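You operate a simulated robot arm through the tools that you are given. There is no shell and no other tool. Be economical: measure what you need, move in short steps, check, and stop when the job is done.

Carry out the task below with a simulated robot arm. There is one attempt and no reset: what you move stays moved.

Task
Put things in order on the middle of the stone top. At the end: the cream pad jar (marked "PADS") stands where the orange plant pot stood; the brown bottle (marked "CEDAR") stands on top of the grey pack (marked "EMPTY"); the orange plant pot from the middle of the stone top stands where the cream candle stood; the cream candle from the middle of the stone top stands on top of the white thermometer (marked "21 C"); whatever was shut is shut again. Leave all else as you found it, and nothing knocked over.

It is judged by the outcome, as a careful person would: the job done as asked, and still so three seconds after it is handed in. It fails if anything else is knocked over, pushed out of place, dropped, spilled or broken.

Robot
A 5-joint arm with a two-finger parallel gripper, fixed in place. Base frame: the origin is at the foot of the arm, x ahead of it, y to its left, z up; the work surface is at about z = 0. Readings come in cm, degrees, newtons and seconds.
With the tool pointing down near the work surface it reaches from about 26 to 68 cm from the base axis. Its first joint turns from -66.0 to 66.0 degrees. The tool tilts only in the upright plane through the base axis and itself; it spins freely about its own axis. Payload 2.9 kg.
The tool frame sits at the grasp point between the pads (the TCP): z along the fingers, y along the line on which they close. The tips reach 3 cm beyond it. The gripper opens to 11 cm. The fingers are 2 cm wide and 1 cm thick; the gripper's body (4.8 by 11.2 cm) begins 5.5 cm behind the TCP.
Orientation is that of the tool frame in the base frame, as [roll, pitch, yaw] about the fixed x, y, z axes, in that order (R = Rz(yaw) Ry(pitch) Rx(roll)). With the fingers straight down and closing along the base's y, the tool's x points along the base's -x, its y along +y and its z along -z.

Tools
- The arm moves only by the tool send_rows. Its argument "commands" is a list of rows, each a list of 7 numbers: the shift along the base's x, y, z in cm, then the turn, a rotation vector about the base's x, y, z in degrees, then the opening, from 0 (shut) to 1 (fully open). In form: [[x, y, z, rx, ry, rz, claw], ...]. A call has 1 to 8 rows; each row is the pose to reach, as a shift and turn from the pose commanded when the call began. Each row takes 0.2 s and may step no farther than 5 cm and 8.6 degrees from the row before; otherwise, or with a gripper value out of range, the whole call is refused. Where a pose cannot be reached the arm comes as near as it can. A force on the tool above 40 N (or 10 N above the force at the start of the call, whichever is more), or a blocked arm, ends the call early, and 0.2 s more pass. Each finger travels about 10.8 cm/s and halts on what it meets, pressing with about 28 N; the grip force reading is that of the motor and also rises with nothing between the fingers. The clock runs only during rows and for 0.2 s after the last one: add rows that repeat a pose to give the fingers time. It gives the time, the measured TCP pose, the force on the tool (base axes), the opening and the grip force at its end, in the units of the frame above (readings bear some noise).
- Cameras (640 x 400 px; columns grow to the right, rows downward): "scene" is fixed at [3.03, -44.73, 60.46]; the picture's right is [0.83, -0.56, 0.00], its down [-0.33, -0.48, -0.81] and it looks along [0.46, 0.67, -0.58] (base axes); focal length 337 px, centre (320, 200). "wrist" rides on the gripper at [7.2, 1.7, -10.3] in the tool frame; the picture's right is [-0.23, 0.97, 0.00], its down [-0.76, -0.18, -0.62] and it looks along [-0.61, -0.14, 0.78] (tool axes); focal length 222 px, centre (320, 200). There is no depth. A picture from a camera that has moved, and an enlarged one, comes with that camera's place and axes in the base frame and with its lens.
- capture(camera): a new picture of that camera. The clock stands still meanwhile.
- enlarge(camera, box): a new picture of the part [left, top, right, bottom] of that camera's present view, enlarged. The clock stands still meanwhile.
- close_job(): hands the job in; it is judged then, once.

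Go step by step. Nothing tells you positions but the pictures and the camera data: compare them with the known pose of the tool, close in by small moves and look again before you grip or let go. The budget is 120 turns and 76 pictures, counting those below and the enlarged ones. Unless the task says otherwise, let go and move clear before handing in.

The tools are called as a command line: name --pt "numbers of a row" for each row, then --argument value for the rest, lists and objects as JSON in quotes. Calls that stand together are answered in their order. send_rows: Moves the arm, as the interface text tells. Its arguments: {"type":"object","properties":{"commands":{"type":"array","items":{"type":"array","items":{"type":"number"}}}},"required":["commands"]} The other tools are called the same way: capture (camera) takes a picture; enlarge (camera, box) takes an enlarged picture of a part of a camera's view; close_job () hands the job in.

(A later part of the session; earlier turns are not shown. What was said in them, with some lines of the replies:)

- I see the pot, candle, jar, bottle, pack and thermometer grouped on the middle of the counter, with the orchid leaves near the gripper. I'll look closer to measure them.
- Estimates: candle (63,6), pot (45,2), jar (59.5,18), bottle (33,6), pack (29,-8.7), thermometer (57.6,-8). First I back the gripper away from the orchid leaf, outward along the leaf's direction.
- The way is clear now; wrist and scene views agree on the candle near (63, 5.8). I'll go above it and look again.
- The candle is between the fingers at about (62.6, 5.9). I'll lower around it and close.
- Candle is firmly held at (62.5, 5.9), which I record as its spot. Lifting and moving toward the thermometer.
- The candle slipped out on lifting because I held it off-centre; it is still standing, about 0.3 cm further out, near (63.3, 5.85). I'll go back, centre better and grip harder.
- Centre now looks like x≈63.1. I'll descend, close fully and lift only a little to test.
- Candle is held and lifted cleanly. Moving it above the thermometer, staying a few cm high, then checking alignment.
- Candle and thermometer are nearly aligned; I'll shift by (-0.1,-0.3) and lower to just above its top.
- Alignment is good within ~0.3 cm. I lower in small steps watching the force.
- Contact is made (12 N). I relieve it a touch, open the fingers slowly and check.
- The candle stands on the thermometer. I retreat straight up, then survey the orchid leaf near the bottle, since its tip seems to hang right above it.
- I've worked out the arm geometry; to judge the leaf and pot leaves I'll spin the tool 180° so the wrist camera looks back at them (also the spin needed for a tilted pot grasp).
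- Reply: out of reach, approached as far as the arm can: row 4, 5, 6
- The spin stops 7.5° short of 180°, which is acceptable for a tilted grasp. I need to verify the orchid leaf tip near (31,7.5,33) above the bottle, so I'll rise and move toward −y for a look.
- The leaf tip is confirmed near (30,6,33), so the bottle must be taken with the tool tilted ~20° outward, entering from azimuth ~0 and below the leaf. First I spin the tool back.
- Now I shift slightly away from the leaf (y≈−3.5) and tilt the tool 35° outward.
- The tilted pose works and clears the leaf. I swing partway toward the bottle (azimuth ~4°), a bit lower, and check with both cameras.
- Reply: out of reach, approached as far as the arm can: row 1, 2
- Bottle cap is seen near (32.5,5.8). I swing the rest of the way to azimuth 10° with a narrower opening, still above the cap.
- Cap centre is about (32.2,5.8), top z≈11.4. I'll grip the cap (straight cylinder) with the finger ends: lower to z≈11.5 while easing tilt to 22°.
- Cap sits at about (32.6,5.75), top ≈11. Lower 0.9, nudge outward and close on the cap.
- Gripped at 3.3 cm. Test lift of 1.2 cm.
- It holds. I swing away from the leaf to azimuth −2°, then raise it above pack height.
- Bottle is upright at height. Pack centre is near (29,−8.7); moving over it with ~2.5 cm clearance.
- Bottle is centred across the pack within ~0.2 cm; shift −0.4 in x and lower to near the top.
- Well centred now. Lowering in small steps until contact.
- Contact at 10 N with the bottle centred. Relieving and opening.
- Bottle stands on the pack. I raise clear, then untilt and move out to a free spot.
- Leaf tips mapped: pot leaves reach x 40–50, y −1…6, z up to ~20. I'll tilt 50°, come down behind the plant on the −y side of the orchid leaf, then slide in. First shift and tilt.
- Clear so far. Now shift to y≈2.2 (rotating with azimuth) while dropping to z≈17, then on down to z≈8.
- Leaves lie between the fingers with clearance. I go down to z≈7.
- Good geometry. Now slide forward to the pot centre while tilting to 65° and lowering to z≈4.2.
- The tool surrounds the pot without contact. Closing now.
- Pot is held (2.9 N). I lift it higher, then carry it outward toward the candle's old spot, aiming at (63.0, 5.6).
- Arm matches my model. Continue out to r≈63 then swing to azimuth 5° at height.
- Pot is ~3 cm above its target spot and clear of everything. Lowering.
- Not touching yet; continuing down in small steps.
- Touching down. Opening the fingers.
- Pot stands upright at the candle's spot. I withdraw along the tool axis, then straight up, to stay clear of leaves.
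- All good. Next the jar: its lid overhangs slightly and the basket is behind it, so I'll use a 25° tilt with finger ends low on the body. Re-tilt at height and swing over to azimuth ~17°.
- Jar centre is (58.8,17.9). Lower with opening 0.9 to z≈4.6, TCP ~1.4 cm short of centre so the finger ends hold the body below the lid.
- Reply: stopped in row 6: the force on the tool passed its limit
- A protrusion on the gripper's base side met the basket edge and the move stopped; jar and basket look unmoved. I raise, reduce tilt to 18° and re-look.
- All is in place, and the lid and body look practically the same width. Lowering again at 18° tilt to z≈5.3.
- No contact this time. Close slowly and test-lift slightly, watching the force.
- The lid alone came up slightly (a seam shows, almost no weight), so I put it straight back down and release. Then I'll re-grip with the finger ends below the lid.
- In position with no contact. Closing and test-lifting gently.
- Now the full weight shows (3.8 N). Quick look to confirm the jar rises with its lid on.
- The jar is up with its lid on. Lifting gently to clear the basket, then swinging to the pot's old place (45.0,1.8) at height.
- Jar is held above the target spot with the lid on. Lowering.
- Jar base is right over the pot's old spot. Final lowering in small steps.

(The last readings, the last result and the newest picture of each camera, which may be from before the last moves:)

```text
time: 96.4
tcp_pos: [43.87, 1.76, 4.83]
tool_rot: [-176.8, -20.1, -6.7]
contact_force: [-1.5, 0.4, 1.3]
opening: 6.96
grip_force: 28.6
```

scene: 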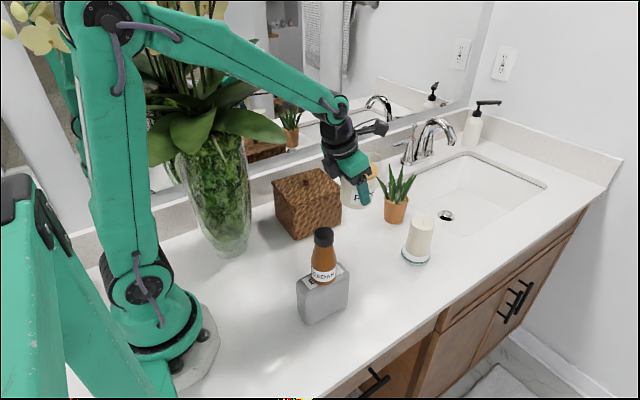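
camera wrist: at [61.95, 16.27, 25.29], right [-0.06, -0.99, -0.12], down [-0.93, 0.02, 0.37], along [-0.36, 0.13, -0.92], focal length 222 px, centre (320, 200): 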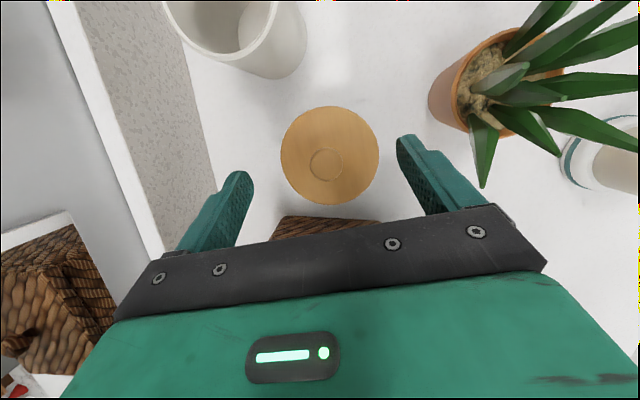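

Touchdown. Releasing and then rising straight up.

send_rows --pt "0 0 0 0 0 0 0.66" --pt "0 0 0 0 0 0 0.75" --pt "0 0 0 0 0 0 0.85" --pt "0 0 0 0 0 0 0.9" --pt "0 0 0 0 0 0 0.9"

send_rows --pt "0 0 1 0 0 0 0.9" --pt "0 0 2.5 0 0 0 0.9" --pt "0 0 5 0 0 0 0.9" --pt "0 0 9 0 0 0 0.9" --pt "0 0 13 0 0 0 0.9" --pt "0 0 17 0 0 0 0.9" --pt "0 0 21 0 0 0 0.9" --pt "0 0 24 0 0 0 0.9"

capture --camera "scene"

enlarge --camera "scene" --box '[280, 150, 450, 330]'

```text
time: 97.6
tcp_pos: [43.67, 1.79, 4.74]
tool_rot: [-176.9, -20.0, -6.8]
contact_force: [0.2, 0.1, -1.1]
opening: 9.92
grip_force: 0.0
```

```text
time: 99.4
tcp_pos: [43.35, 1.95, 28.71]
tool_rot: [-176.9, -20.0, -6.7]
contact_force: [0.4, -0.5, 0.4]
opening: 9.94
grip_force: 0.0
```

```text
3 pictures are left
```

scene: 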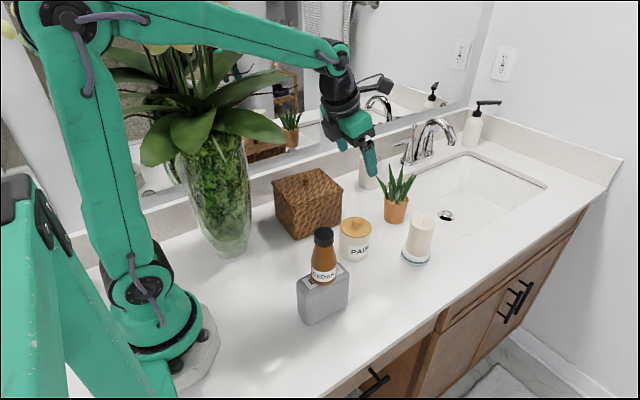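

```text
2.22 times, centred on (365, 240) of scene
camera zoom: at [3.03, -44.73, 60.46], right [0.83, -0.56, 0.0], down [-0.33, -0.48, -0.81], along [0.46, 0.67, -0.58], focal length 749 px, centre (220, 111)
```

zoom: 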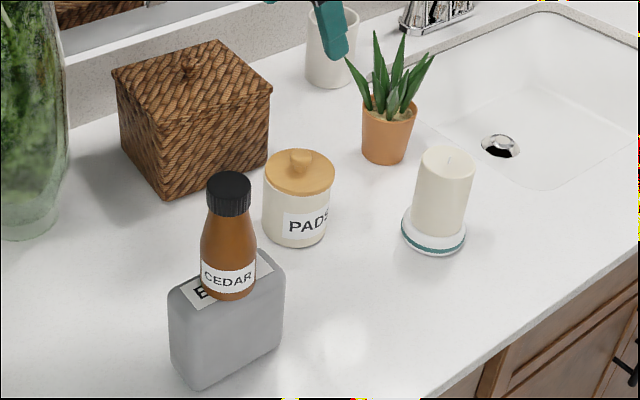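

Everything stands where it should; one last close look at the jar's lid.

enlarge --camera "scene" --box '[330, 205, 380, 275]'

```text
5.71 times, centred on (355, 240) of scene
camera zoom: at [3.03, -44.73, 60.46], right [0.83, -0.56, 0.0], down [-0.33, -0.48, -0.81], along [0.46, 0.67, -0.58], focal length 1926 px, centre (120, -29)
```

zoom: 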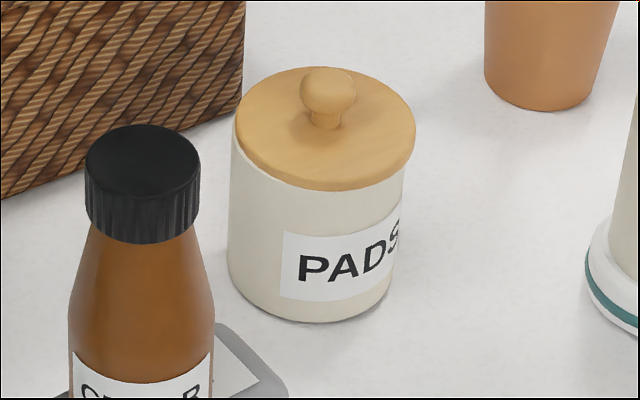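

The cream jar, bottle, plant pot and candle are all standing where you asked, nothing was knocked over, and the gripper is clear. The jar's lid came up slightly during one grip; it is back on and looks seated, but sits about 0.3 cm off-centre.

close_job

```text
The job is handed in.
```

I handed the job in with all four moves done, and nothing was knocked over.

- **Jar:** the cream pad jar stands where the orange plant pot stood, with its lid on. The lid lifted slightly during one grip. It looks seated again but sits about 0.3 cm off-centre.
- **Bottle:** the brown bottle stands on top of the grey pack.
- **Plant pot:** the orange pot stands where the cream candle stood.
- **Candle:** the cream candle stands on top of the white thermometer. It slipped out of my first grip but stayed upright, and the second grip held.
- **Basket:** the gripper touched the edge of the wicker basket once and stopped. The pictures afterwards showed it had not moved noticeably.
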